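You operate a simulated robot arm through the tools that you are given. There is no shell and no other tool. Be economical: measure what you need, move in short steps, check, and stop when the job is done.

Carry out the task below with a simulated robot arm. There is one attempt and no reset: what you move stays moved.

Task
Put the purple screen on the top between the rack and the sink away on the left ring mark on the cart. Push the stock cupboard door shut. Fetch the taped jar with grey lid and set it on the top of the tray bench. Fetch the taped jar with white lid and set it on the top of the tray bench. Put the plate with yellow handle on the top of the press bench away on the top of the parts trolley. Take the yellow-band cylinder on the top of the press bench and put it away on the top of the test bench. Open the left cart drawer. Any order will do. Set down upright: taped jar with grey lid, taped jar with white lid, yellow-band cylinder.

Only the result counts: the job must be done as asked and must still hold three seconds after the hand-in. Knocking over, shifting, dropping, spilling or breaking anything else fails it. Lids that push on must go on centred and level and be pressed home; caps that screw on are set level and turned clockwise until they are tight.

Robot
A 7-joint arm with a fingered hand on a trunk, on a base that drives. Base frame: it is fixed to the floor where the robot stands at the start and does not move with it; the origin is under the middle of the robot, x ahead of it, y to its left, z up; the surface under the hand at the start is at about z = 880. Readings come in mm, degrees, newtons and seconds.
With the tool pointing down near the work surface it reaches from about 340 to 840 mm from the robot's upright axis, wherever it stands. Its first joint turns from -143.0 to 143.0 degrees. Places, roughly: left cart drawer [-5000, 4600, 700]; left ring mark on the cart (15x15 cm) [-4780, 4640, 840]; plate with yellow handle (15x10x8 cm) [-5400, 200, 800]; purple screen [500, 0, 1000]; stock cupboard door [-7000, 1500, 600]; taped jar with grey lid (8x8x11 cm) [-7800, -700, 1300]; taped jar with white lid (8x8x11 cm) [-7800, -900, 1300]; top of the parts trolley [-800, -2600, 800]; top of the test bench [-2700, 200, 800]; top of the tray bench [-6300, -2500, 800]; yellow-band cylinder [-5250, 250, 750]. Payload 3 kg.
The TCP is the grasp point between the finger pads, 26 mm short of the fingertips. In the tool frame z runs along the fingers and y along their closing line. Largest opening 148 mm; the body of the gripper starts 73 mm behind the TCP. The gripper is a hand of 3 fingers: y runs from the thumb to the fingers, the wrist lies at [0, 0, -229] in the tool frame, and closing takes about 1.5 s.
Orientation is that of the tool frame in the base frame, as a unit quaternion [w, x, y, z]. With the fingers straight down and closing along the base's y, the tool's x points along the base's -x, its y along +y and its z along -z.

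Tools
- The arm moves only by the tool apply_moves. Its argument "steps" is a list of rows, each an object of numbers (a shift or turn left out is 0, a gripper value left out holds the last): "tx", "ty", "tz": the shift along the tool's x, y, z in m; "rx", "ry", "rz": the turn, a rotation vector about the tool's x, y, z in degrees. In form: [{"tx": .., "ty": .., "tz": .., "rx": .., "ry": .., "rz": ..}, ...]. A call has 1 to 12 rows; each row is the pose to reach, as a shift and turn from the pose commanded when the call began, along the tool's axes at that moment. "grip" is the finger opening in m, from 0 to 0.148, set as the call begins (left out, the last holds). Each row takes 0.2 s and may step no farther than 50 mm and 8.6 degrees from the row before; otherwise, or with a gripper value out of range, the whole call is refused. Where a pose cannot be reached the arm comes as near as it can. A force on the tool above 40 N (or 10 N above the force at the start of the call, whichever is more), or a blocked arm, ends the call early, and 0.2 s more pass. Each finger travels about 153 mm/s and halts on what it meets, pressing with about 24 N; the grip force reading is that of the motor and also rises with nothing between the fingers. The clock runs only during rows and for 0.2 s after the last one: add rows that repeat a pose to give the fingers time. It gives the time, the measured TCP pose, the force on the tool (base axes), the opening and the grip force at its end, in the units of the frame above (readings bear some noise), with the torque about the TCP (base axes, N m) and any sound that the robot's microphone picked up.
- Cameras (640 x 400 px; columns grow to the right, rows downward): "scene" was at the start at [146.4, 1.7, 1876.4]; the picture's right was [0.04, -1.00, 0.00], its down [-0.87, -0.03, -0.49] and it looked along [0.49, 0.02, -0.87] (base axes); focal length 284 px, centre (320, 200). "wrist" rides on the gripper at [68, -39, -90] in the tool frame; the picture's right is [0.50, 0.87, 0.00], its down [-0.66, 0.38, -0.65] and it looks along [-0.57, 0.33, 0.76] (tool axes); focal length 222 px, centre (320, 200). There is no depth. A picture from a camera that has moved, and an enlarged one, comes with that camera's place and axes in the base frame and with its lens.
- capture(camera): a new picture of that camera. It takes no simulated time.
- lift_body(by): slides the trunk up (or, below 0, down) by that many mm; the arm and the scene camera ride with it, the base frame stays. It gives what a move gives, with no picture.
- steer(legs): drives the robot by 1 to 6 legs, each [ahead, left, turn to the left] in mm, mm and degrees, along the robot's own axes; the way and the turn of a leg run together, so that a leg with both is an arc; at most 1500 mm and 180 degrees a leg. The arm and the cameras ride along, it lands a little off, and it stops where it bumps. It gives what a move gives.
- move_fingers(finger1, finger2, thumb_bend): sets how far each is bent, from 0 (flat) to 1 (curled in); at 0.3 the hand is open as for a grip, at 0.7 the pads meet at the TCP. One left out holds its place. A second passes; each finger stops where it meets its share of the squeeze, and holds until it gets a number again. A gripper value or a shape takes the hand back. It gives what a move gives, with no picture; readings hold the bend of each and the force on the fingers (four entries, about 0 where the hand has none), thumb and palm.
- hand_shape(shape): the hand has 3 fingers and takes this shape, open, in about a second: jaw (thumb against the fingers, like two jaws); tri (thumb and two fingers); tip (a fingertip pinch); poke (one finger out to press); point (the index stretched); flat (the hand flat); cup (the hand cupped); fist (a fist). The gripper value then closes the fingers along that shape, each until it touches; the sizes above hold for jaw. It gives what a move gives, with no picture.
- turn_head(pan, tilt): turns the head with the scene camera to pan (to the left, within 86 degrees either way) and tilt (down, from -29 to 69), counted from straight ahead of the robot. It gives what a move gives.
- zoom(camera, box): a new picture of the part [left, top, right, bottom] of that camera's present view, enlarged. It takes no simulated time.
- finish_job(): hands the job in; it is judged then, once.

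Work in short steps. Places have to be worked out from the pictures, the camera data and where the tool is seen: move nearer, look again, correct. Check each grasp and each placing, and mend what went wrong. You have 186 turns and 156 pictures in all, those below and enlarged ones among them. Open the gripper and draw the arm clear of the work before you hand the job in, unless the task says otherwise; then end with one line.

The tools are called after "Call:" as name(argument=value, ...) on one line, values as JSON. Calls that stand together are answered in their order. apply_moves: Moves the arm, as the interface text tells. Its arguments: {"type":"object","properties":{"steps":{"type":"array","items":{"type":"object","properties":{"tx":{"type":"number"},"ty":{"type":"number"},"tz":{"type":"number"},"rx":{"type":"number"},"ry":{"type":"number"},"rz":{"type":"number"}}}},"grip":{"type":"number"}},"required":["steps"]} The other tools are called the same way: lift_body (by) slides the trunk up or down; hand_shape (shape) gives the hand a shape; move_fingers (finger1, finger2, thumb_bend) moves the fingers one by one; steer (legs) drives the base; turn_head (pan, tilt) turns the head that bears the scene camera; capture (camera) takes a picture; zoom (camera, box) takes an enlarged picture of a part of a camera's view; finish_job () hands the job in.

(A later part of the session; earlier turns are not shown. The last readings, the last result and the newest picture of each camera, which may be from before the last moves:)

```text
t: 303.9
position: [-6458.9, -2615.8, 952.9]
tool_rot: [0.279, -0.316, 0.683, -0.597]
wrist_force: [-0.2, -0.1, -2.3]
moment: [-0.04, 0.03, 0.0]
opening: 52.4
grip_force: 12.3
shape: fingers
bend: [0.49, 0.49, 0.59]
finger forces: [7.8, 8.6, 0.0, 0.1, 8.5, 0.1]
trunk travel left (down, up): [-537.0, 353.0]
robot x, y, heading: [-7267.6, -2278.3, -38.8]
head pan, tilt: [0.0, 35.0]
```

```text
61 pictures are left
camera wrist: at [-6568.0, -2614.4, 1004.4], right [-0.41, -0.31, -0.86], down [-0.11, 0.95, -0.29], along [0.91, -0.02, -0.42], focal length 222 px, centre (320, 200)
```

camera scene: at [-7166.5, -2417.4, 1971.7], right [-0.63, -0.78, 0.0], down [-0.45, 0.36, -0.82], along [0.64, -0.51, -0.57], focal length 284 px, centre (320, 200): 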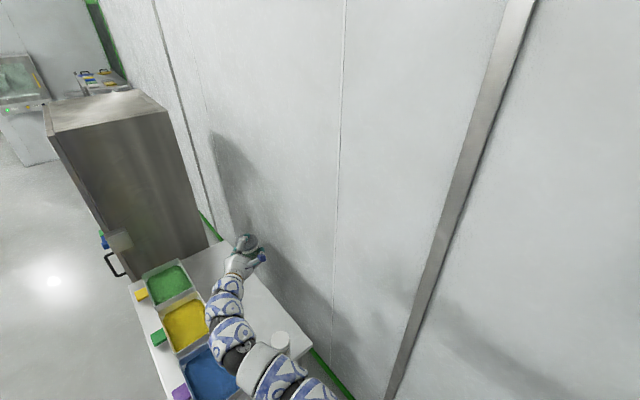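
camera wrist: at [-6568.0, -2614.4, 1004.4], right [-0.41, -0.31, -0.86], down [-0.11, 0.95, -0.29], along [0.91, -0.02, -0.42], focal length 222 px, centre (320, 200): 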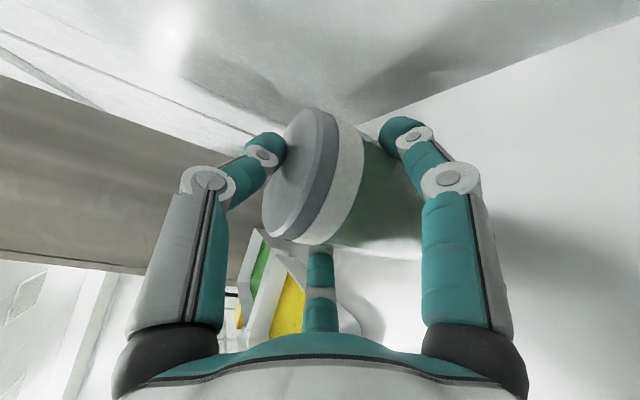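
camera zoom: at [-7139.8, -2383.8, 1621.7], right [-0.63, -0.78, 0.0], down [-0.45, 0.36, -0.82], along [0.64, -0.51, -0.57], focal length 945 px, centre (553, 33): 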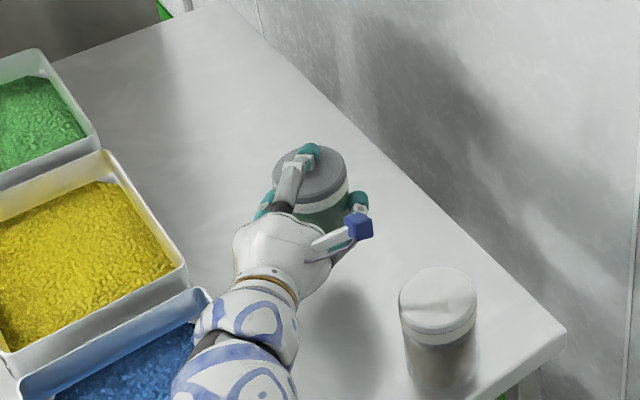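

The jar needs about 8° more nose-down. I pitch and lower 40 mm, then descend in small steps until contact.

Call:
apply_moves(steps=[{"rx": -3, "ty": 0.01}, {"rx": -6, "ty": 0.025, "tz": 0.003}, {"rx": -8, "ty": 0.04, "tz": 0.006}, {"rx": -8, "ty": 0.04, "tz": 0.006}])

Call:
apply_moves(steps=[{"ty": 0.006, "tz": 0.0015}, {"ty": 0.012, "tz": 0.003}, {"ty": 0.018, "tz": 0.005}, {"ty": 0.024, "tz": 0.0065}, {"ty": 0.03, "tz": 0.008}, {"ty": 0.036, "tz": 0.0095}])

Call:
zoom(camera="scene", box=[180, 190, 320, 310])

```text
t: 304.9
position: [-6457.8, -2618.5, 911.2]
tool_rot: [0.255, -0.333, 0.723, -0.548]
wrist_force: [-1.0, -1.2, -2.2]
moment: [0.0, 0.01, -0.01]
opening: 52.3
grip_force: 12.8
shape: fingers
bend: [0.49, 0.49, 0.59]
finger forces: [8.0, 8.5, 0.1, 0.0, 8.4, 0.0]
trunk travel left (down, up): [-537.0, 353.0]
robot x, y, heading: [-7268.2, -2274.2, -38.9]
head pan, tilt: [0.0, 35.0]
```

```text
t: 306.2
position: [-6457.8, -2616.6, 888.7]
tool_rot: [0.26, -0.332, 0.719, -0.553]
wrist_force: [-4.0, 3.0, 31.5]
moment: [-0.62, -0.83, 0.01]
opening: 54.4
grip_force: 20.9
shape: fingers
bend: [0.52, 0.52, 0.53]
finger forces: [8.7, 9.9, 0.0, 0.0, 23.6, 0.0]
trunk travel left (down, up): [-537.0, 353.0]
robot x, y, heading: [-7271.9, -2278.5, -38.7]
head pan, tilt: [0.0, 35.0]
stopped in row 6: the force on the tool passed its limit at 41 N (the readings are from after the stop); the commanded pose is now the measured one
```

```text
3.33 times, centred on (250, 250) of scene
camera zoom: at [-7143.2, -2382.4, 1622.2], right [-0.63, -0.78, 0.0], down [-0.45, 0.36, -0.82], along [0.64, -0.51, -0.57], focal length 945 px, centre (553, 33)
```

zoom: 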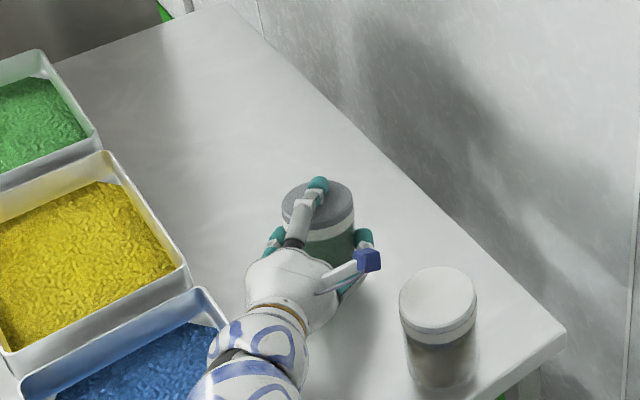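

Contact is made and the jar looks level. I release thumb, then fingers, and withdraw along the tool axis.

Call:
move_fingers(thumb_bend=0.34)

Call:
move_fingers(finger1=0.36, finger2=0.36)

Call:
apply_moves(steps=[{"tz": -0.03}, {"tz": -0.06}, {"tz": -0.1}, {"tz": -0.14}, {"tz": -0.18}])

Call:
zoom(camera="scene", box=[180, 190, 320, 310])

```text
t: 307.2
position: [-6458.7, -2617.1, 882.9]
tool_rot: [0.256, -0.334, 0.722, -0.549]
wrist_force: [0.2, 1.1, 6.3]
moment: [-0.1, -0.08, 0.01]
opening: 77.9
grip_force: 9.7
shape: fingers
bend: [0.53, 0.53, 0.34]
finger forces: [9.4, 10.3, 0.1, 0.0, 0.0, 0.0]
trunk travel left (down, up): [-537.0, 353.0]
robot x, y, heading: [-7273.0, -2277.6, -38.7]
head pan, tilt: [0.0, 35.0]
```

```text
t: 308.2
position: [-6458.3, -2617.8, 881.5]
tool_rot: [0.256, -0.333, 0.722, -0.55]
wrist_force: [-0.3, 0.5, -0.1]
moment: [0.0, -0.01, 0.06]
opening: 110.3
grip_force: 0.1
shape: fingers
bend: [0.36, 0.36, 0.34]
finger forces: [0.1, 0.0, 0.1, 0.1, 0.0, 0.1]
trunk travel left (down, up): [-537.0, 353.0]
robot x, y, heading: [-7274.6, -2281.0, -38.8]
head pan, tilt: [0.0, 35.0]
```

```text
t: 309.4
position: [-6587.8, -2503.3, 924.0]
tool_rot: [0.256, -0.334, 0.722, -0.549]
wrist_force: [0.1, -0.2, 0.2]
moment: [0.0, -0.04, -0.02]
opening: 110.9
grip_force: 0.1
shape: fingers
bend: [0.36, 0.36, 0.34]
finger forces: [0.0, 0.0, 0.0, 0.1, 0.1, 0.0]
trunk travel left (down, up): [-537.0, 353.0]
robot x, y, heading: [-7270.6, -2274.7, -38.8]
head pan, tilt: [0.0, 35.0]
```

```text
3.33 times, centred on (250, 250) of scene
camera zoom: at [-7140.1, -2383.7, 1621.7], right [-0.63, -0.78, 0.0], down [-0.45, 0.36, -0.82], along [0.64, -0.51, -0.57], focal length 945 px, centre (553, 33)
```

zoom: 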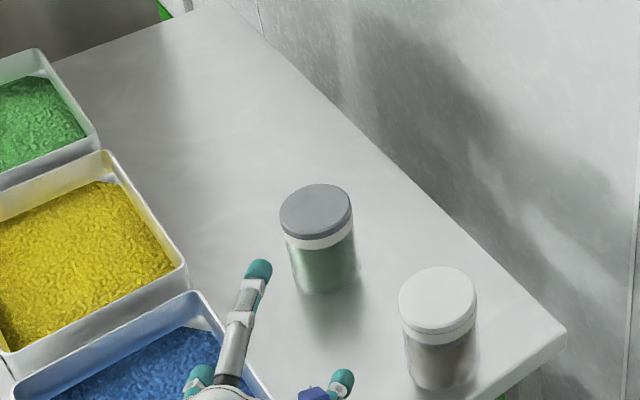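

Both jars stand upright on the tray bench. Next the press bench: I raise the trunk, drive to its west end facing east, and look.

Call:
lift_body(by=350)

Call:
steer(legs=[[-163, 816, 0], [-163, 816, 0], [0, 0, 38.8], [0, 980, 0]])

Call:
turn_head(pan=-5, tilt=45)

Call:
capture(camera="scene")

```text
t: 312.9
position: [-6586.9, -2504.7, 1274.0]
tool_rot: [0.257, -0.333, 0.722, -0.549]
wrist_force: [-0.1, -0.4, -0.1]
moment: [-0.03, 0.0, 0.0]
opening: 110.8
grip_force: 0.2
shape: fingers
bend: [0.36, 0.36, 0.34]
finger forces: [0.1, 0.0, 0.1, 0.0, 0.1, 0.0]
trunk travel left (down, up): [-887.0, 3.0]
robot x, y, heading: [-7267.1, -2281.0, -38.7]
head pan, tilt: [0.0, 35.0]
```

```text
t: 327.9
position: [-5858.1, 471.0, 1274.1]
tool_rot: [-0.433, 0.565, -0.56, 0.425]
wrist_force: [0.8, 0.1, 0.2]
moment: [0.01, 0.02, 0.0]
opening: 110.9
grip_force: 0.0
shape: fingers
bend: [0.36, 0.36, 0.34]
finger forces: [0.0, 0.0, 0.0, 0.1, 0.0, 0.0]
trunk travel left (down, up): [-887.0, 3.0]
robot x, y, heading: [-6521.4, 191.1, 2.2]
head pan, tilt: [0.0, 35.0]
```

```text
t: 328.7
position: [-5858.3, 470.3, 1274.7]
tool_rot: [-0.433, 0.565, -0.56, 0.424]
wrist_force: [0.4, -0.2, 0.4]
moment: [0.0, 0.0, 0.01]
opening: 111.1
grip_force: 0.0
shape: fingers
bend: [0.36, 0.36, 0.34]
finger forces: [0.0, 0.1, 0.0, 0.0, 0.0, 0.0]
trunk travel left (down, up): [-887.0, 3.0]
robot x, y, heading: [-6523.6, 194.9, 2.2]
head pan, tilt: [-5.0, 45.0]
```

```text
58 pictures are left
camera scene: at [-6361.1, 191.6, 1957.0], right [-0.05, -1.0, 0.0], down [-0.71, 0.03, -0.71], along [0.71, -0.03, -0.71], focal length 284 px, centre (320, 200)
```

scene: 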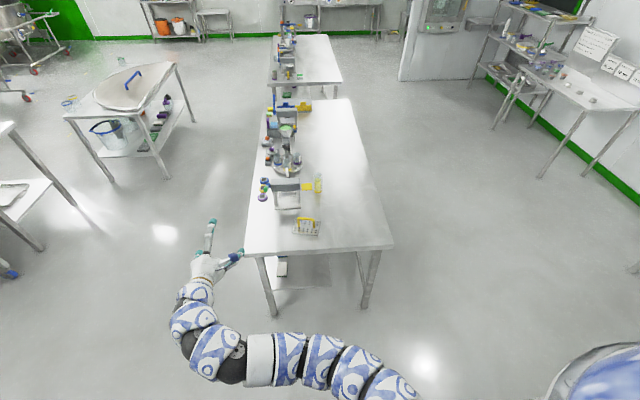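

I zoom on the items at the near end of the press bench.

Call:
zoom(camera="scene", box=[230, 150, 390, 260])

```text
3.64 times, centred on (310, 205) of scene
camera zoom: at [-6361.1, 191.6, 1957.0], right [-0.05, -1.0, 0.0], down [-0.71, 0.03, -0.71], along [0.71, -0.03, -0.71], focal length 1031 px, centre (356, 182)
```

zoom: 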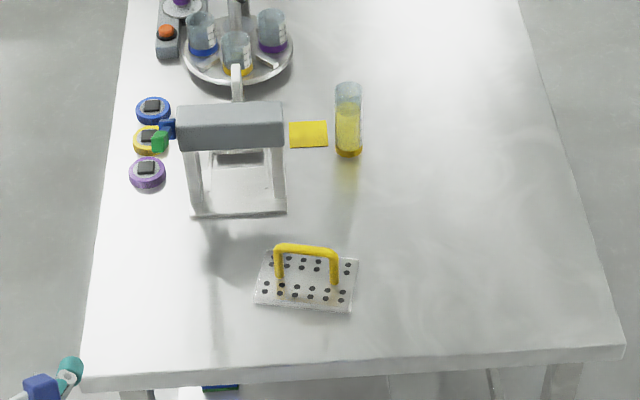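

Plate centre is near (-5412, 223) with its yellow handle spanning y; the cylinder stands near (-5134, 153), about 40 mm thick and 135 mm tall. I turn the hand to point down (thumb forward) over free floor.

Call:
apply_moves(steps=[{"tx": 0.016, "ty": 0.017, "rx": -8.2}, {"tx": 0.033, "ty": 0.035, "rx": -16.4}, {"tx": 0.05, "ty": 0.053, "tz": -0.003, "rx": -24.6}, {"tx": 0.066, "ty": 0.07, "tz": -0.004, "rx": -32.8}, {"tx": 0.083, "ty": 0.088, "tz": -0.005, "rx": -41}, {"tx": 0.1, "ty": 0.105, "tz": -0.006, "rx": -49.2}, {"tx": 0.117, "ty": 0.123, "tz": -0.007, "rx": -57.4}, {"tx": 0.133, "ty": 0.14, "tz": -0.008, "rx": -65.6}, {"tx": 0.15, "ty": 0.158, "tz": -0.008, "rx": -74}, {"tx": 0.15, "ty": 0.158, "tz": -0.008, "rx": -74}], grip=0.148)

Call:
capture(camera="scene")

```text
t: 330.9
position: [-5909.9, 318.9, 1123.5]
tool_rot: [-0.004, 0.712, -0.702, 0.001]
wrist_force: [-1.5, -0.9, -0.3]
moment: [0.0, 0.0, -0.04]
opening: 147.9
grip_force: 0.1
shape: jaw
bend: [0.3, 0.3, 0.3]
finger forces: [0.0, 0.0, 0.1, 0.0, 0.0, 0.1]
trunk travel left (down, up): [-887.0, 3.0]
robot x, y, heading: [-6521.3, 189.4, 2.2]
head pan, tilt: [-5.0, 45.0]
```

```text
56 pictures are left
camera scene: at [-6361.4, 191.6, 1957.0], right [-0.05, -1.0, 0.0], down [-0.71, 0.03, -0.71], along [0.71, -0.03, -0.71], focal length 284 px, centre (320, 200)
```

scene: 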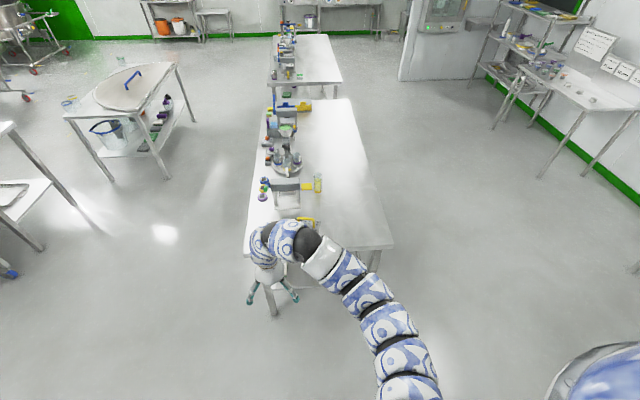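

The hand points down. I drive to the bench's west end so the cylinder is within reach, then look down at it.

Call:
steer(legs=[[600, -170, -2.2]])

Call:
turn_head(pan=0, tilt=52)

Call:
capture(camera="scene")

Call:
capture(camera="wrist")

```text
t: 334.4
position: [-5303.7, 121.3, 1124.1]
tool_rot: [0.006, -0.69, 0.724, -0.002]
wrist_force: [0.5, 0.5, 0.3]
moment: [0.0, 0.01, -0.01]
opening: 147.9
grip_force: 0.1
shape: jaw
bend: [0.3, 0.3, 0.3]
finger forces: [0.0, 0.0, 0.0, 0.0, 0.0, 0.0]
trunk travel left (down, up): [-887.0, 3.0]
robot x, y, heading: [-5926.5, 31.8, -1.2]
head pan, tilt: [-5.0, 45.0]
```

```text
t: 335.0
position: [-5304.3, 122.4, 1123.6]
tool_rot: [0.005, -0.69, 0.723, -0.004]
wrist_force: [-0.3, 0.5, -0.8]
moment: [-0.01, -0.01, -0.03]
opening: 148.0
grip_force: 0.2
shape: jaw
bend: [0.3, 0.3, 0.3]
finger forces: [0.1, 0.0, 0.0, 0.0, 0.0, 0.0]
trunk travel left (down, up): [-887.0, 3.0]
robot x, y, heading: [-5923.4, 32.8, -1.3]
head pan, tilt: [0.0, 52.0]
```

```text
55 pictures are left
camera scene: at [-5769.7, 28.2, 1947.4], right [-0.02, -1.0, 0.0], down [-0.79, 0.02, -0.62], along [0.62, -0.01, -0.79], focal length 284 px, centre (320, 200)
```

scene: 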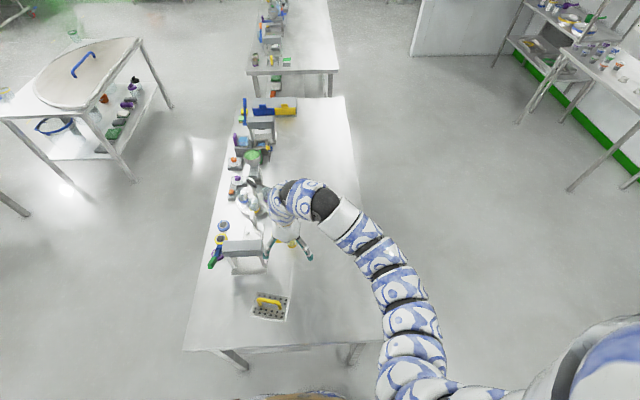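

```text
54 pictures are left
camera wrist: at [-5270.0, 52.1, 1215.2], right [-0.89, -0.46, -0.01], down [-0.36, 0.67, 0.65], along [-0.29, 0.58, -0.76], focal length 222 px, centre (320, 200)
```

wrist: 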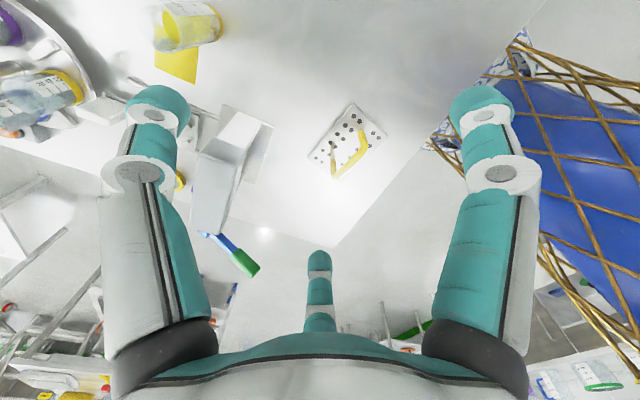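

The cylinder computes to (-5132, 143), top z≈936. I move over it at z≈1000 and look again.

Call:
apply_moves(steps=[{"tx": -0.006, "ty": -0.035, "tz": 0.025}, {"tx": -0.012, "ty": -0.07, "tz": 0.05}, {"tx": -0.018, "ty": -0.105, "tz": 0.075}, {"tx": -0.024, "ty": -0.14, "tz": 0.1}, {"tx": -0.0287, "ty": -0.1707, "tz": 0.124}, {"tx": -0.0287, "ty": -0.1707, "tz": 0.124}])

Call:
capture(camera="wrist")

Call:
zoom(camera="scene", box=[210, 130, 370, 270])

```text
t: 336.4
position: [-5133.0, 145.3, 1000.5]
tool_rot: [0.006, -0.691, 0.723, -0.004]
wrist_force: [0.1, 0.4, 0.4]
moment: [0.02, 0.0, 0.0]
opening: 147.7
grip_force: 0.1
shape: jaw
bend: [0.3, 0.3, 0.3]
finger forces: [0.0, 0.0, 0.0, 0.0, 0.0, 0.1]
trunk travel left (down, up): [-887.0, 3.0]
robot x, y, heading: [-5922.9, 31.6, -1.2]
head pan, tilt: [0.0, 52.0]
```

```text
53 pictures are left
camera wrist: at [-5098.9, 74.3, 1092.4], right [-0.89, -0.46, -0.01], down [-0.36, 0.67, 0.65], along [-0.29, 0.58, -0.76], focal length 222 px, centre (320, 200)
```

wrist: 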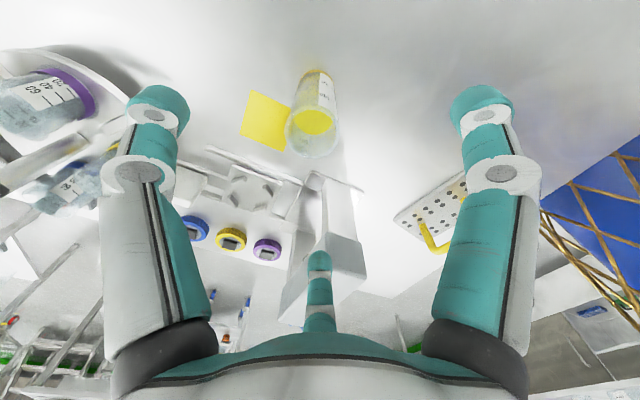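

```text
2.86 times, centred on (290, 200) of scene
camera zoom: at [-5770.7, 27.7, 1947.4], right [-0.02, -1.0, 0.0], down [-0.79, 0.02, -0.62], along [0.62, -0.01, -0.79], focal length 810 px, centre (406, 200)
```

zoom: 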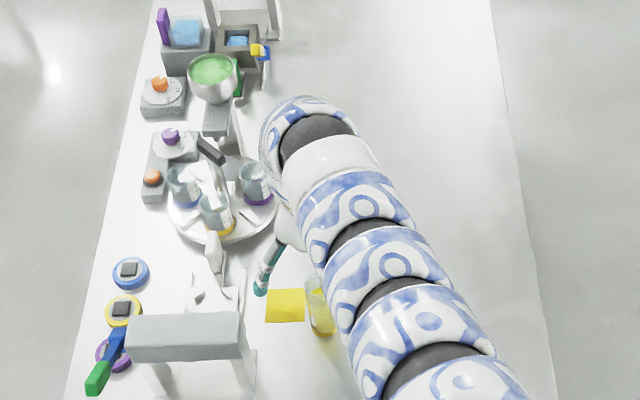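

The cylinder axis is near (-5121, 132), about 13 mm off the hand centre in each axis. I correct and descend around it to z≈890.

Call:
apply_moves(steps=[{"tx": 0.0124, "ty": -0.0126}, {"tx": 0.0124, "ty": -0.0126, "tz": 0.02}, {"tx": 0.0124, "ty": -0.0126, "tz": 0.04}])

Call:
capture(camera="wrist")

```text
t: 337.2
position: [-5118.1, 131.4, 971.9]
tool_rot: [0.006, -0.691, 0.723, -0.004]
wrist_force: [0.0, -0.2, 0.2]
moment: [0.0, -0.01, -0.02]
opening: 147.5
grip_force: 0.0
shape: jaw
bend: [0.3, 0.3, 0.3]
finger forces: [0.0, 0.0, 0.1, 0.0, 0.0, 0.0]
out of reach, approached as far as the arm can: row 3
trunk travel left (down, up): [-887.0, 3.0]
robot x, y, heading: [-5924.0, 30.5, -1.2]
head pan, tilt: [0.0, 52.0]
```

```text
51 pictures are left
camera wrist: at [-5083.1, 60.7, 1062.5], right [-0.89, -0.46, -0.01], down [-0.36, 0.67, 0.65], along [-0.29, 0.58, -0.76], focal length 222 px, centre (320, 200)
```

wrist: 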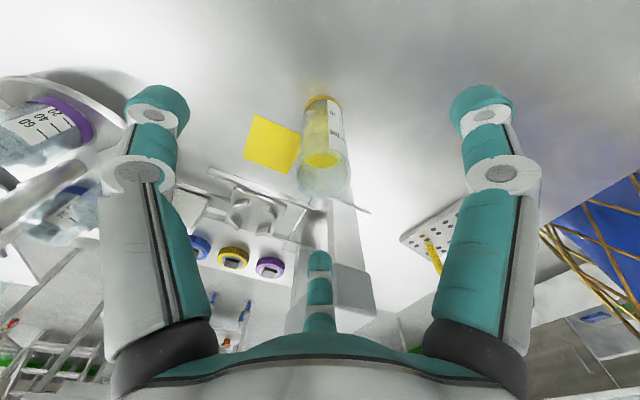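

Now the axis (-5117, 129) coincides with the TCP, and the top is about z 954. I lower with the trunk to z≈895 and close.

Call:
lift_body(by=-75)

Call:
capture(camera="wrist")

```text
t: 338.4
position: [-5117.8, 131.6, 896.6]
tool_rot: [0.006, -0.691, 0.723, -0.004]
wrist_force: [0.0, -1.1, 0.0]
moment: [0.0, -0.02, -0.02]
opening: 147.7
grip_force: 0.0
shape: jaw
bend: [0.3, 0.3, 0.3]
finger forces: [0.1, 0.1, 0.0, 0.1, 0.1, 0.0]
trunk travel left (down, up): [-812.0, 78.0]
robot x, y, heading: [-5924.7, 30.9, -1.2]
head pan, tilt: [0.0, 52.0]
```

```text
50 pictures are left
camera wrist: at [-5083.1, 60.9, 987.6], right [-0.89, -0.46, -0.01], down [-0.36, 0.67, 0.65], along [-0.29, 0.58, -0.76], focal length 222 px, centre (320, 200)
```

wrist: 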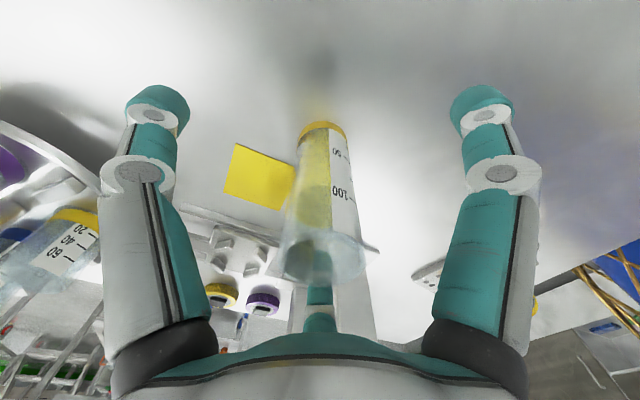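

The cylinder is centred between the three fingers. I close to 80 mm first, look, then grip.

Call:
apply_moves(steps=[{}, {}, {}, {}], grip=0.07)

Call:
capture(camera="wrist")

```text
t: 339.4
position: [-5116.6, 129.8, 896.1]
tool_rot: [0.005, -0.691, 0.723, -0.003]
wrist_force: [-0.9, 0.5, 1.3]
moment: [0.02, 0.02, 0.01]
opening: 70.6
grip_force: 0.1
shape: jaw
bend: [0.37, 0.37, 0.7]
finger forces: [0.0, 0.1, 0.1, 0.0, 0.0, 0.0]
trunk travel left (down, up): [-812.0, 78.0]
robot x, y, heading: [-5926.6, 33.3, -1.3]
head pan, tilt: [0.0, 52.0]
```

```text
49 pictures are left
camera wrist: at [-5083.0, 60.9, 987.5], right [-0.89, -0.46, -0.01], down [-0.36, 0.67, 0.65], along [-0.29, 0.58, -0.76], focal length 222 px, centre (320, 200)
```

wrist: 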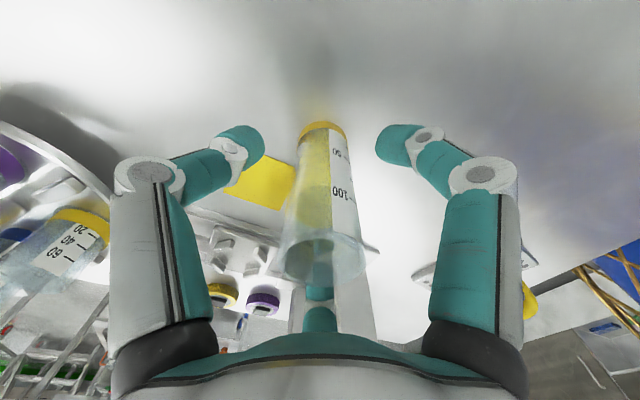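

The thumb leads. I bring the two fingers in gently in small steps.

Call:
move_fingers(finger1=0.55, finger2=0.55, thumb_bend=0.6)

Call:
capture(camera="wrist")

```text
t: 340.4
position: [-5116.6, 130.5, 896.3]
tool_rot: [0.006, -0.691, 0.723, -0.003]
wrist_force: [0.2, 0.5, -0.5]
moment: [0.02, 0.02, 0.01]
opening: 38.4
grip_force: 0.3
shape: fingers
bend: [0.55, 0.55, 0.6]
finger forces: [0.1, 0.4, 0.0, 0.1, 0.0, 0.0]
trunk travel left (down, up): [-812.0, 78.0]
robot x, y, heading: [-5927.9, 35.4, -1.1]
head pan, tilt: [0.0, 52.0]
```

```text
48 pictures are left
camera wrist: at [-5083.0, 60.9, 987.5], right [-0.89, -0.46, -0.01], down [-0.36, 0.67, 0.65], along [-0.29, 0.58, -0.76], focal length 222 px, centre (320, 200)
```

wrist: 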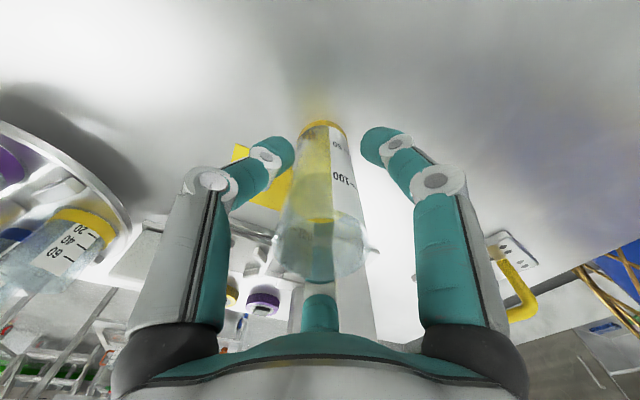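

Almost touching and well centred. I close fully.

Call:
move_fingers(finger1=0.75, finger2=0.75, thumb_bend=0.75)

Call:
lift_body(by=75)

Call:
capture(camera="wrist")

```text
t: 341.4
position: [-5116.8, 131.0, 896.1]
tool_rot: [0.005, -0.691, 0.722, -0.003]
wrist_force: [-0.8, 0.2, -0.1]
moment: [-0.03, -0.01, 0.03]
opening: 22.7
grip_force: 15.7
shape: fingers
bend: [0.6, 0.57, 0.68]
finger forces: [9.2, 9.6, 0.0, 0.1, 12.6, 0.1]
trunk travel left (down, up): [-812.0, 78.0]
robot x, y, heading: [-5926.8, 33.7, -1.2]
head pan, tilt: [0.0, 52.0]
```

```text
t: 342.5
position: [-5117.0, 131.0, 971.8]
tool_rot: [0.006, -0.69, 0.723, -0.003]
wrist_force: [0.6, 0.2, -1.4]
moment: [-0.04, -0.01, -0.01]
opening: 22.6
grip_force: 15.4
shape: fingers
bend: [0.6, 0.57, 0.68]
finger forces: [9.4, 9.5, 0.0, 0.0, 12.6, 0.0]
trunk travel left (down, up): [-887.0, 3.0]
robot x, y, heading: [-5926.7, 34.4, -1.3]
head pan, tilt: [0.0, 52.0]
```

```text
47 pictures are left
camera wrist: at [-5082.8, 60.8, 1062.2], right [-0.89, -0.46, -0.01], down [-0.36, 0.67, 0.65], along [-0.29, 0.58, -0.76], focal length 222 px, centre (320, 200)
```

wrist: 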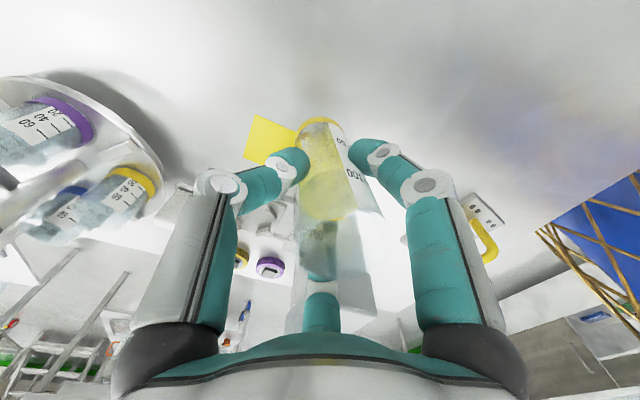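

The cylinder is up and vertical. I raise and retract the arm, then back off from the bench.

Call:
apply_moves(steps=[{"ty": 0.02, "tz": -0.03}, {"ty": 0.05, "tz": -0.06}, {"ty": 0.09, "tz": -0.09}, {"ty": 0.13, "tz": -0.11}, {"ty": 0.16, "tz": -0.12}, {"ty": 0.16, "tz": -0.12}])

Call:
steer(legs=[[-450, 0, 0]])

Call:
capture(camera="wrist")

Call:
capture(camera="scene")

```text
t: 343.9
position: [-5281.0, 141.5, 1089.6]
tool_rot: [0.006, -0.691, 0.723, -0.003]
wrist_force: [0.6, -0.3, -1.4]
moment: [-0.02, -0.01, -0.01]
opening: 22.4
grip_force: 15.0
shape: fingers
bend: [0.6, 0.57, 0.68]
finger forces: [8.8, 8.6, 0.1, 0.0, 12.3, 0.0]
trunk travel left (down, up): [-887.0, 3.0]
robot x, y, heading: [-5926.2, 30.7, -1.3]
head pan, tilt: [0.0, 52.0]
```

```text
t: 346.6
position: [-5726.1, 149.8, 1090.0]
tool_rot: [0.006, -0.691, 0.723, -0.004]
wrist_force: [0.2, 0.0, -2.4]
moment: [-0.02, 0.0, 0.03]
opening: 21.9
grip_force: 15.3
shape: fingers
bend: [0.6, 0.57, 0.68]
finger forces: [8.8, 8.6, 0.0, 0.0, 12.2, 0.1]
trunk travel left (down, up): [-887.0, 3.0]
robot x, y, heading: [-6368.0, 40.4, -1.4]
head pan, tilt: [0.0, 52.0]
```

```text
46 pictures are left
camera wrist: at [-5693.0, 78.8, 1181.3], right [-0.89, -0.46, -0.01], down [-0.36, 0.67, 0.65], along [-0.29, 0.58, -0.76], focal length 222 px, centre (320, 200)
```

wrist: 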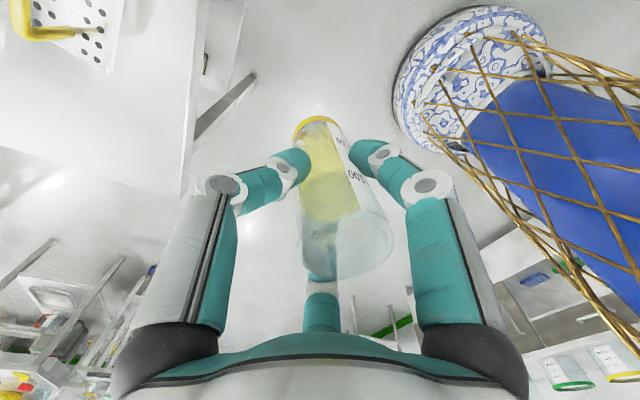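

```text
45 pictures are left
camera scene: at [-6216.2, 37.1, 1947.4], right [-0.02, -1.0, 0.0], down [-0.79, 0.01, -0.62], along [0.62, -0.01, -0.79], focal length 284 px, centre (320, 200)
```

scene: 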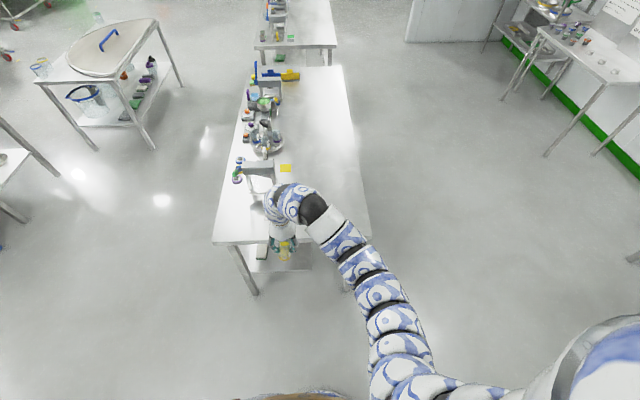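

The grip holds and the cylinder stays upright. I go along the free south aisle (y≈-900) to the test bench and turn north.

Call:
steer(legs=[[0, -950, 0], [1480, 35, 0], [1480, 35, 0], [500, 10, 0], [0, 0, 91]])

Call:
capture(camera="scene")

```text
t: 372.1
position: [-3031.6, -216.2, 1089.2]
tool_rot: [-0.007, 1.0, 0.008, -0.002]
wrist_force: [0.2, -0.8, -2.2]
moment: [0.0, 0.0, 0.0]
opening: 22.1
grip_force: 14.0
shape: fingers
bend: [0.6, 0.57, 0.68]
finger forces: [8.2, 8.2, 0.0, 0.0, 12.0, 0.0]
trunk travel left (down, up): [-887.0, 3.0]
robot x, y, heading: [-2885.1, -850.4, 92.4]
head pan, tilt: [0.0, 52.0]
```

```text
44 pictures are left
camera scene: at [-2890.7, -696.8, 1947.3], right [1.0, 0.04, 0.0], down [0.03, -0.79, -0.62], along [-0.03, 0.61, -0.79], focal length 284 px, centre (320, 200)
```

scene: 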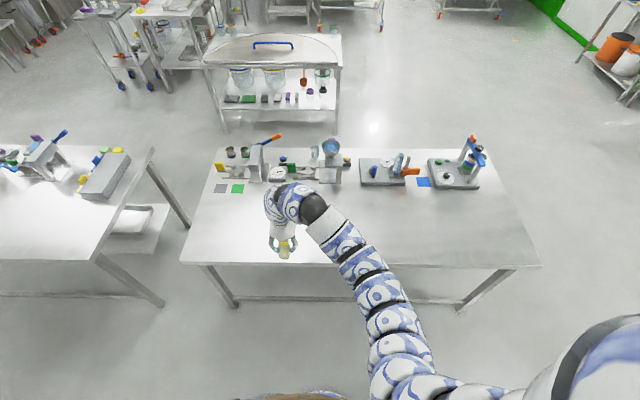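

The test bench's south half is empty. I drive 240 mm closer, lower the trunk so the cylinder bottom is just above the top, and check.

Call:
steer(legs=[[240, 0, 0]])

Call:
lift_body(by=-172)

Call:
capture(camera="wrist")

Call:
zoom(camera="scene", box=[200, 100, 400, 280])

```text
t: 373.9
position: [-3042.4, 26.9, 1090.2]
tool_rot: [-0.006, 1.0, 0.009, -0.002]
wrist_force: [-0.3, 0.0, -0.6]
moment: [-0.02, 0.0, -0.02]
opening: 22.0
grip_force: 15.1
shape: fingers
bend: [0.6, 0.57, 0.68]
finger forces: [8.4, 8.3, 0.1, 0.0, 12.0, 0.0]
trunk travel left (down, up): [-887.0, 3.0]
robot x, y, heading: [-2894.8, -611.2, 92.4]
head pan, tilt: [0.0, 52.0]
```

```text
t: 375.8
position: [-3043.1, 24.1, 918.0]
tool_rot: [-0.006, 1.0, 0.008, -0.001]
wrist_force: [0.0, 0.2, -1.4]
moment: [-0.01, -0.02, 0.0]
opening: 21.9
grip_force: 14.9
shape: fingers
bend: [0.6, 0.57, 0.68]
finger forces: [8.2, 8.4, 0.0, 0.0, 12.0, 0.0]
trunk travel left (down, up): [-715.0, 175.0]
robot x, y, heading: [-2893.3, -612.2, 92.5]
head pan, tilt: [0.0, 52.0]
```

```text
43 pictures are left
camera wrist: at [-2976.2, 63.2, 1009.0], right [0.52, -0.86, -0.01], down [-0.65, -0.4, 0.65], along [-0.56, -0.33, -0.76], focal length 222 px, centre (320, 200)
```

wrist: 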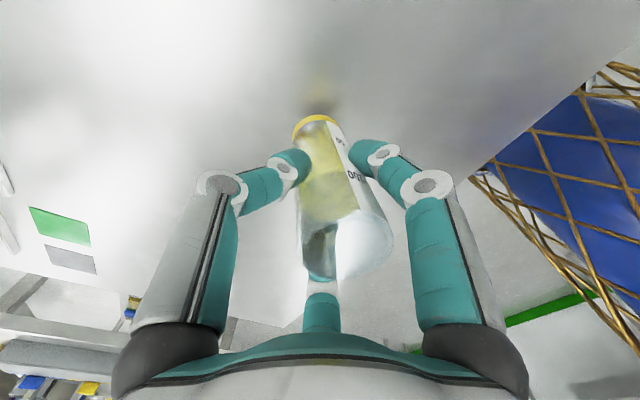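

```text
2.22 times, centred on (300, 190) of scene
camera zoom: at [-2901.1, -457.1, 1775.4], right [1.0, 0.04, 0.0], down [0.03, -0.79, -0.62], along [-0.03, 0.61, -0.79], focal length 630 px, centre (364, 222)
```

zoom: 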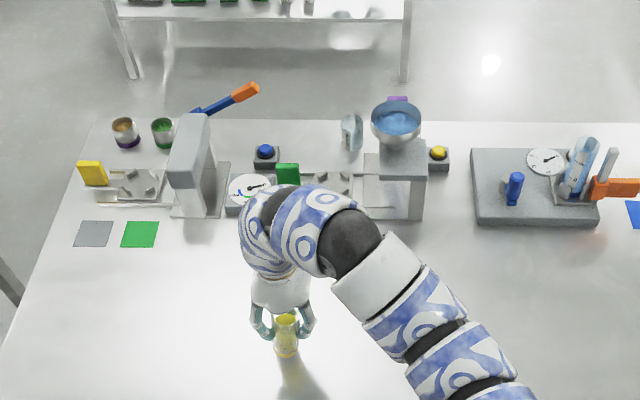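

The cylinder leans about 5°. I correct that with a small hand tilt and lower to contact.

Call:
apply_moves(steps=[{"rx": -2, "ry": 1.3}, {"rx": -4, "ry": 2.4}, {"rx": -4, "ry": 2.4, "tz": 0.004}])

Call:
capture(camera="wrist")

Call:
apply_moves(steps=[{"tz": 0.003}, {"tz": 0.006}, {"tz": 0.009}, {"tz": 0.012}, {"tz": 0.015}, {"tz": 0.015}])

```text
t: 376.6
position: [-3042.2, 24.5, 914.4]
tool_rot: [0.029, 0.999, 0.009, 0.019]
wrist_force: [0.6, 0.9, -2.2]
moment: [0.03, 0.0, -0.02]
opening: 21.9
grip_force: 14.1
shape: fingers
bend: [0.6, 0.57, 0.68]
finger forces: [8.5, 8.3, 0.1, 0.1, 12.0, 0.0]
trunk travel left (down, up): [-715.0, 175.0]
robot x, y, heading: [-2891.1, -611.0, 92.4]
head pan, tilt: [0.0, 52.0]
```

```text
41 pictures are left
camera wrist: at [-2979.4, 69.3, 1005.4], right [0.51, -0.86, 0.07], down [-0.67, -0.35, 0.65], along [-0.53, -0.38, -0.76], focal length 222 px, centre (320, 200)
```

wrist: 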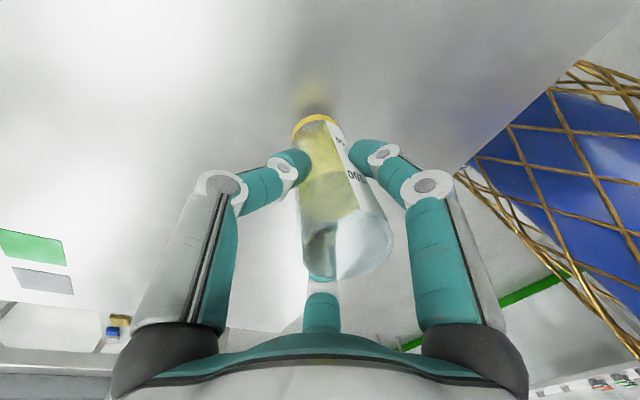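

```text
t: 378.0
position: [-3041.8, 23.9, 898.0]
tool_rot: [0.028, 0.999, 0.01, 0.02]
wrist_force: [0.1, 0.3, -1.9]
moment: [0.02, -0.01, -0.01]
opening: 21.5
grip_force: 14.3
shape: fingers
bend: [0.6, 0.57, 0.68]
finger forces: [8.4, 8.3, 0.1, 0.1, 11.9, 0.0]
trunk travel left (down, up): [-715.0, 175.0]
robot x, y, heading: [-2899.0, -607.7, 92.6]
head pan, tilt: [0.0, 52.0]
```

No contact yet at z 898; I keep lowering in fine steps.

Call:
apply_moves(steps=[{"tz": 0.002}, {"tz": 0.004}, {"tz": 0.006}, {"tz": 0.008}, {"tz": 0.008}])

Call:
zoom(camera="scene", box=[240, 190, 340, 270])

```text
t: 379.2
position: [-3042.8, 22.7, 892.1]
tool_rot: [0.027, 0.999, 0.009, 0.018]
wrist_force: [-4.6, 5.6, 24.1]
moment: [0.03, 0.08, -0.04]
opening: 21.0
grip_force: 20.6
shape: fingers
bend: [0.6, 0.57, 0.67]
finger forces: [10.5, 11.4, 0.1, 0.0, 19.3, 0.0]
trunk travel left (down, up): [-715.0, 175.0]
robot x, y, heading: [-2894.4, -609.1, 92.5]
head pan, tilt: [0.0, 52.0]
```

```text
5.00 times, centred on (290, 230) of scene
camera zoom: at [-2900.9, -458.6, 1775.8], right [1.0, 0.04, 0.0], down [0.03, -0.79, -0.62], along [-0.03, 0.62, -0.79], focal length 1418 px, centre (470, 50)
```

zoom: 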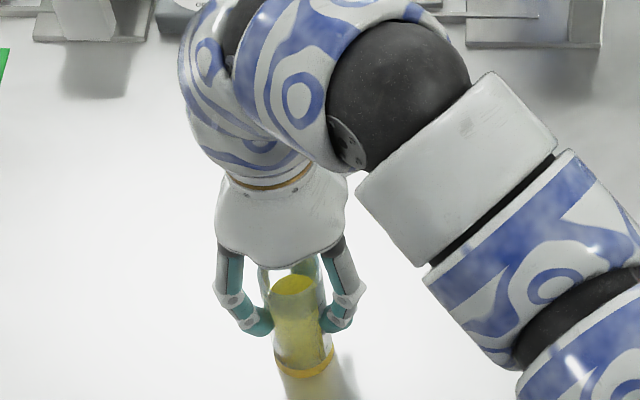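

It is standing on the bench. I relieve the force by 3 mm and open all fingers together slightly.

Call:
apply_moves(steps=[{"tz": -0.002}, {"tz": -0.003}])

Call:
move_fingers(finger1=0.5, finger2=0.5, thumb_bend=0.58)

Call:
capture(camera="wrist")

```text
t: 379.8
position: [-3041.2, 24.4, 894.0]
tool_rot: [0.029, 0.999, 0.009, 0.02]
wrist_force: [1.0, -0.5, 0.4]
moment: [-0.02, 0.04, 0.0]
opening: 21.4
grip_force: 15.8
shape: fingers
bend: [0.6, 0.56, 0.67]
finger forces: [9.6, 9.6, 0.1, 0.0, 12.6, 0.0]
trunk travel left (down, up): [-715.0, 175.0]
robot x, y, heading: [-2895.1, -608.5, 92.5]
head pan, tilt: [0.0, 52.0]
```

```text
t: 380.8
position: [-3042.5, 23.4, 893.9]
tool_rot: [0.028, 0.999, 0.009, 0.019]
wrist_force: [0.0, 0.5, -0.1]
moment: [0.05, 0.0, 0.01]
opening: 50.5
grip_force: 0.1
shape: fingers
bend: [0.5, 0.5, 0.57]
finger forces: [0.0, 0.1, 0.0, 0.0, 0.1, 0.0]
trunk travel left (down, up): [-715.0, 175.0]
robot x, y, heading: [-2898.2, -613.7, 92.7]
head pan, tilt: [0.0, 52.0]
```

```text
39 pictures are left
camera wrist: at [-2979.4, 68.7, 985.5], right [0.51, -0.86, 0.07], down [-0.67, -0.35, 0.65], along [-0.53, -0.38, -0.76], focal length 222 px, centre (320, 200)
```

wrist: 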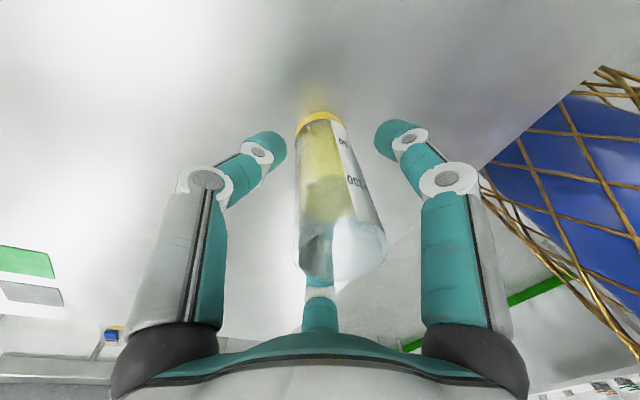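

The cylinder stands free. I open the fingers wide and raise straight up with the trunk.

Call:
move_fingers(finger1=0.3, finger2=0.3, thumb_bend=0.3)

Call:
lift_body(by=172)

Call:
steer(legs=[[-300, 0, 0]])

Call:
capture(camera="scene")

```text
t: 381.8
position: [-3041.9, 24.3, 892.9]
tool_rot: [0.029, 0.999, 0.009, 0.019]
wrist_force: [-0.5, -0.3, -0.2]
moment: [-0.02, -0.02, 0.03]
opening: 126.6
grip_force: 0.0
shape: fingers
bend: [0.3, 0.3, 0.3]
finger forces: [0.0, 0.1, 0.1, 0.0, 0.0, 0.1]
trunk travel left (down, up): [-715.0, 175.0]
robot x, y, heading: [-2894.5, -611.3, 92.3]
head pan, tilt: [0.0, 52.0]
```

```text
t: 383.7
position: [-3041.0, 23.9, 1066.4]
tool_rot: [0.029, 0.999, 0.01, 0.02]
wrist_force: [-0.7, -0.1, 0.0]
moment: [0.0, 0.01, -0.02]
opening: 126.6
grip_force: 0.1
shape: fingers
bend: [0.3, 0.3, 0.3]
finger forces: [0.0, 0.0, 0.0, 0.0, 0.0, 0.0]
trunk travel left (down, up): [-887.0, 3.0]
robot x, y, heading: [-2895.2, -615.7, 92.7]
head pan, tilt: [0.0, 52.0]
```

```text
t: 385.8
position: [-3026.6, -274.1, 1067.1]
tool_rot: [0.029, 0.999, 0.007, 0.019]
wrist_force: [-0.1, -0.1, 0.6]
moment: [0.01, 0.02, 0.0]
opening: 126.4
grip_force: 0.0
shape: fingers
bend: [0.3, 0.3, 0.3]
finger forces: [0.1, 0.1, 0.0, 0.0, 0.1, 0.0]
trunk travel left (down, up): [-887.0, 3.0]
robot x, y, heading: [-2882.8, -913.8, 92.0]
head pan, tilt: [0.0, 52.0]
```

```text
38 pictures are left
camera scene: at [-2888.0, -756.6, 1947.5], right [1.0, 0.04, 0.0], down [0.03, -0.79, -0.62], along [-0.02, 0.62, -0.79], focal length 284 px, centre (320, 200)
```

scene: 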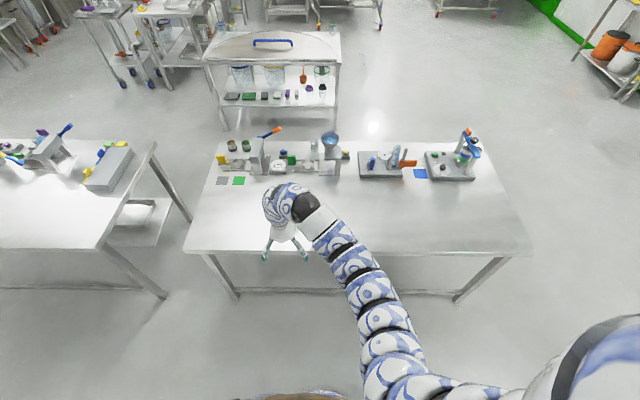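

I release from the test bench area (will verify the cylinder while passing) and drive back west to the press bench for the plate.

Call:
steer(legs=[[0, 1480, 0], [0, 1480, 0], [0, 560, -46], [0, 0, -46]])

Call:
turn_head(pan=15, tilt=35)

Call:
capture(camera="scene")

```text
t: 404.7
position: [-5689.3, -805.3, 1066.0]
tool_rot: [0.035, 0.737, -0.674, -0.005]
wrist_force: [0.1, 0.3, 0.0]
moment: [0.03, 0.03, 0.02]
opening: 126.6
grip_force: 0.0
shape: fingers
bend: [0.3, 0.3, 0.3]
finger forces: [0.1, 0.1, 0.0, 0.0, 0.0, 0.0]
trunk travel left (down, up): [-887.0, 3.0]
robot x, y, heading: [-6316.3, -999.9, 6.4]
head pan, tilt: [0.0, 52.0]
```

```text
t: 405.5
position: [-5689.3, -805.8, 1066.6]
tool_rot: [0.034, 0.738, -0.673, -0.005]
wrist_force: [1.2, -0.3, -0.4]
moment: [-0.01, -0.02, -0.06]
opening: 126.7
grip_force: 0.1
shape: fingers
bend: [0.3, 0.3, 0.3]
finger forces: [0.1, 0.1, 0.1, 0.0, 0.0, 0.0]
trunk travel left (down, up): [-887.0, 3.0]
robot x, y, heading: [-6312.7, -998.3, 6.4]
head pan, tilt: [15.0, 35.0]
```

```text
37 pictures are left
camera scene: at [-6150.8, -958.7, 1971.7], right [0.37, -0.93, 0.0], down [-0.53, -0.21, -0.82], along [0.76, 0.3, -0.57], focal length 284 px, centre (320, 200)
```

scene: 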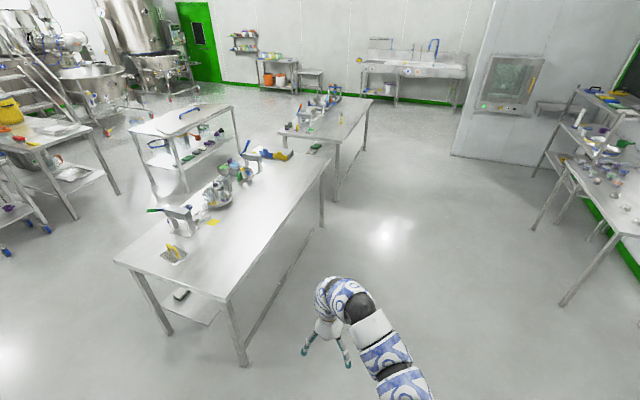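

The cylinder is visible standing on the test bench. I align with the plate.

Call:
steer(legs=[[0, 0, -6.4], [230, 1085, 0]])

Call:
turn_head(pan=0, tilt=55)

Call:
capture(camera="wrist")

Call:
capture(camera="scene")

```text
t: 411.6
position: [-5441.3, 185.8, 1066.0]
tool_rot: [-0.034, -0.7, 0.713, 0.007]
wrist_force: [-0.3, -0.7, 0.3]
moment: [-0.02, 0.06, -0.01]
opening: 126.4
grip_force: 0.0
shape: fingers
bend: [0.3, 0.3, 0.3]
finger forces: [0.0, 0.0, 0.0, 0.2, 0.1, 0.0]
trunk travel left (down, up): [-887.0, 3.0]
robot x, y, heading: [-6085.1, 60.7, 0.6]
head pan, tilt: [15.0, 35.0]
```

```text
t: 412.5
position: [-5441.9, 186.0, 1065.9]
tool_rot: [-0.035, -0.7, 0.714, 0.006]
wrist_force: [0.0, -1.0, -0.2]
moment: [-0.02, -0.02, 0.02]
opening: 126.8
grip_force: 0.0
shape: fingers
bend: [0.3, 0.3, 0.3]
finger forces: [0.1, 0.0, 0.0, 0.0, 0.0, 0.0]
trunk travel left (down, up): [-887.0, 3.0]
robot x, y, heading: [-6083.8, 63.9, 0.4]
head pan, tilt: [0.0, 55.0]
```

```text
36 pictures are left
camera wrist: at [-5399.2, 120.6, 1157.5], right [-0.87, -0.48, 0.07], down [-0.33, 0.69, 0.65], along [-0.36, 0.54, -0.76], focal length 222 px, centre (320, 200)
```

wrist: 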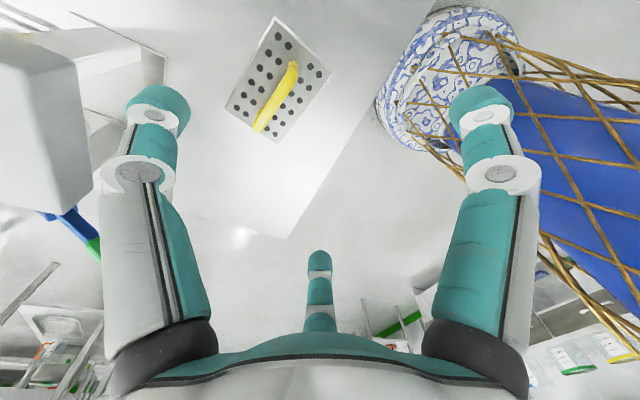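

```text
35 pictures are left
camera scene: at [-5929.4, 62.9, 1943.5], right [0.01, -1.0, 0.0], down [-0.82, -0.01, -0.57], along [0.57, 0.0, -0.82], focal length 284 px, centre (320, 200)
```

scene: 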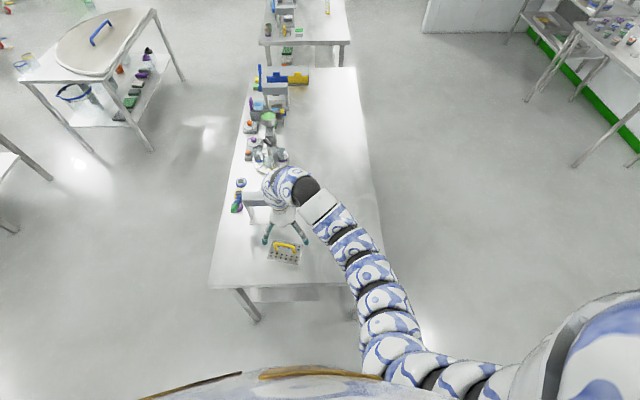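

Triangulation gives the handle bar at (-5410, 208, 848), lying along y. I align over it and descend to about 70 mm above.

Call:
apply_moves(steps=[{"tx": -0.015, "ty": -0.022, "tz": 0.02}, {"tx": -0.029, "ty": -0.042, "tz": 0.06}, {"tx": -0.029, "ty": -0.042, "tz": 0.1}, {"tx": -0.029, "ty": -0.042, "tz": 0.145}, {"tx": -0.029, "ty": -0.042, "tz": 0.145}])

Call:
capture(camera="wrist")

```text
t: 413.7
position: [-5408.0, 208.7, 919.3]
tool_rot: [-0.034, -0.699, 0.714, 0.007]
wrist_force: [-1.2, 0.3, 0.5]
moment: [0.02, -0.04, 0.02]
opening: 126.6
grip_force: 0.0
shape: fingers
bend: [0.3, 0.3, 0.3]
finger forces: [0.0, 0.1, 0.0, 0.1, 0.0, 0.0]
trunk travel left (down, up): [-887.0, 3.0]
robot x, y, heading: [-6080.9, 60.7, 0.2]
head pan, tilt: [0.0, 55.0]
```

```text
34 pictures are left
camera wrist: at [-5365.2, 143.0, 1011.4], right [-0.87, -0.48, 0.07], down [-0.33, 0.69, 0.65], along [-0.36, 0.54, -0.76], focal length 222 px, centre (320, 200)
```

wrist: 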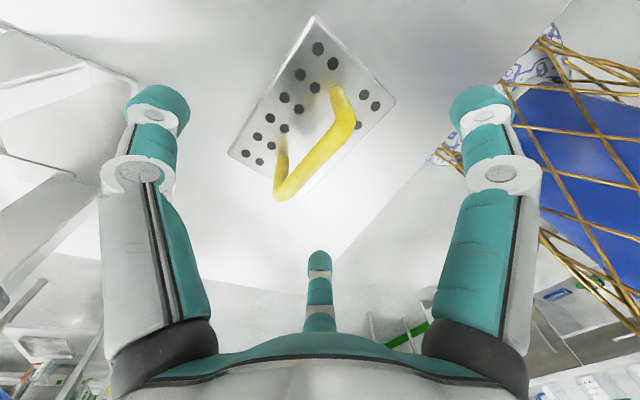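

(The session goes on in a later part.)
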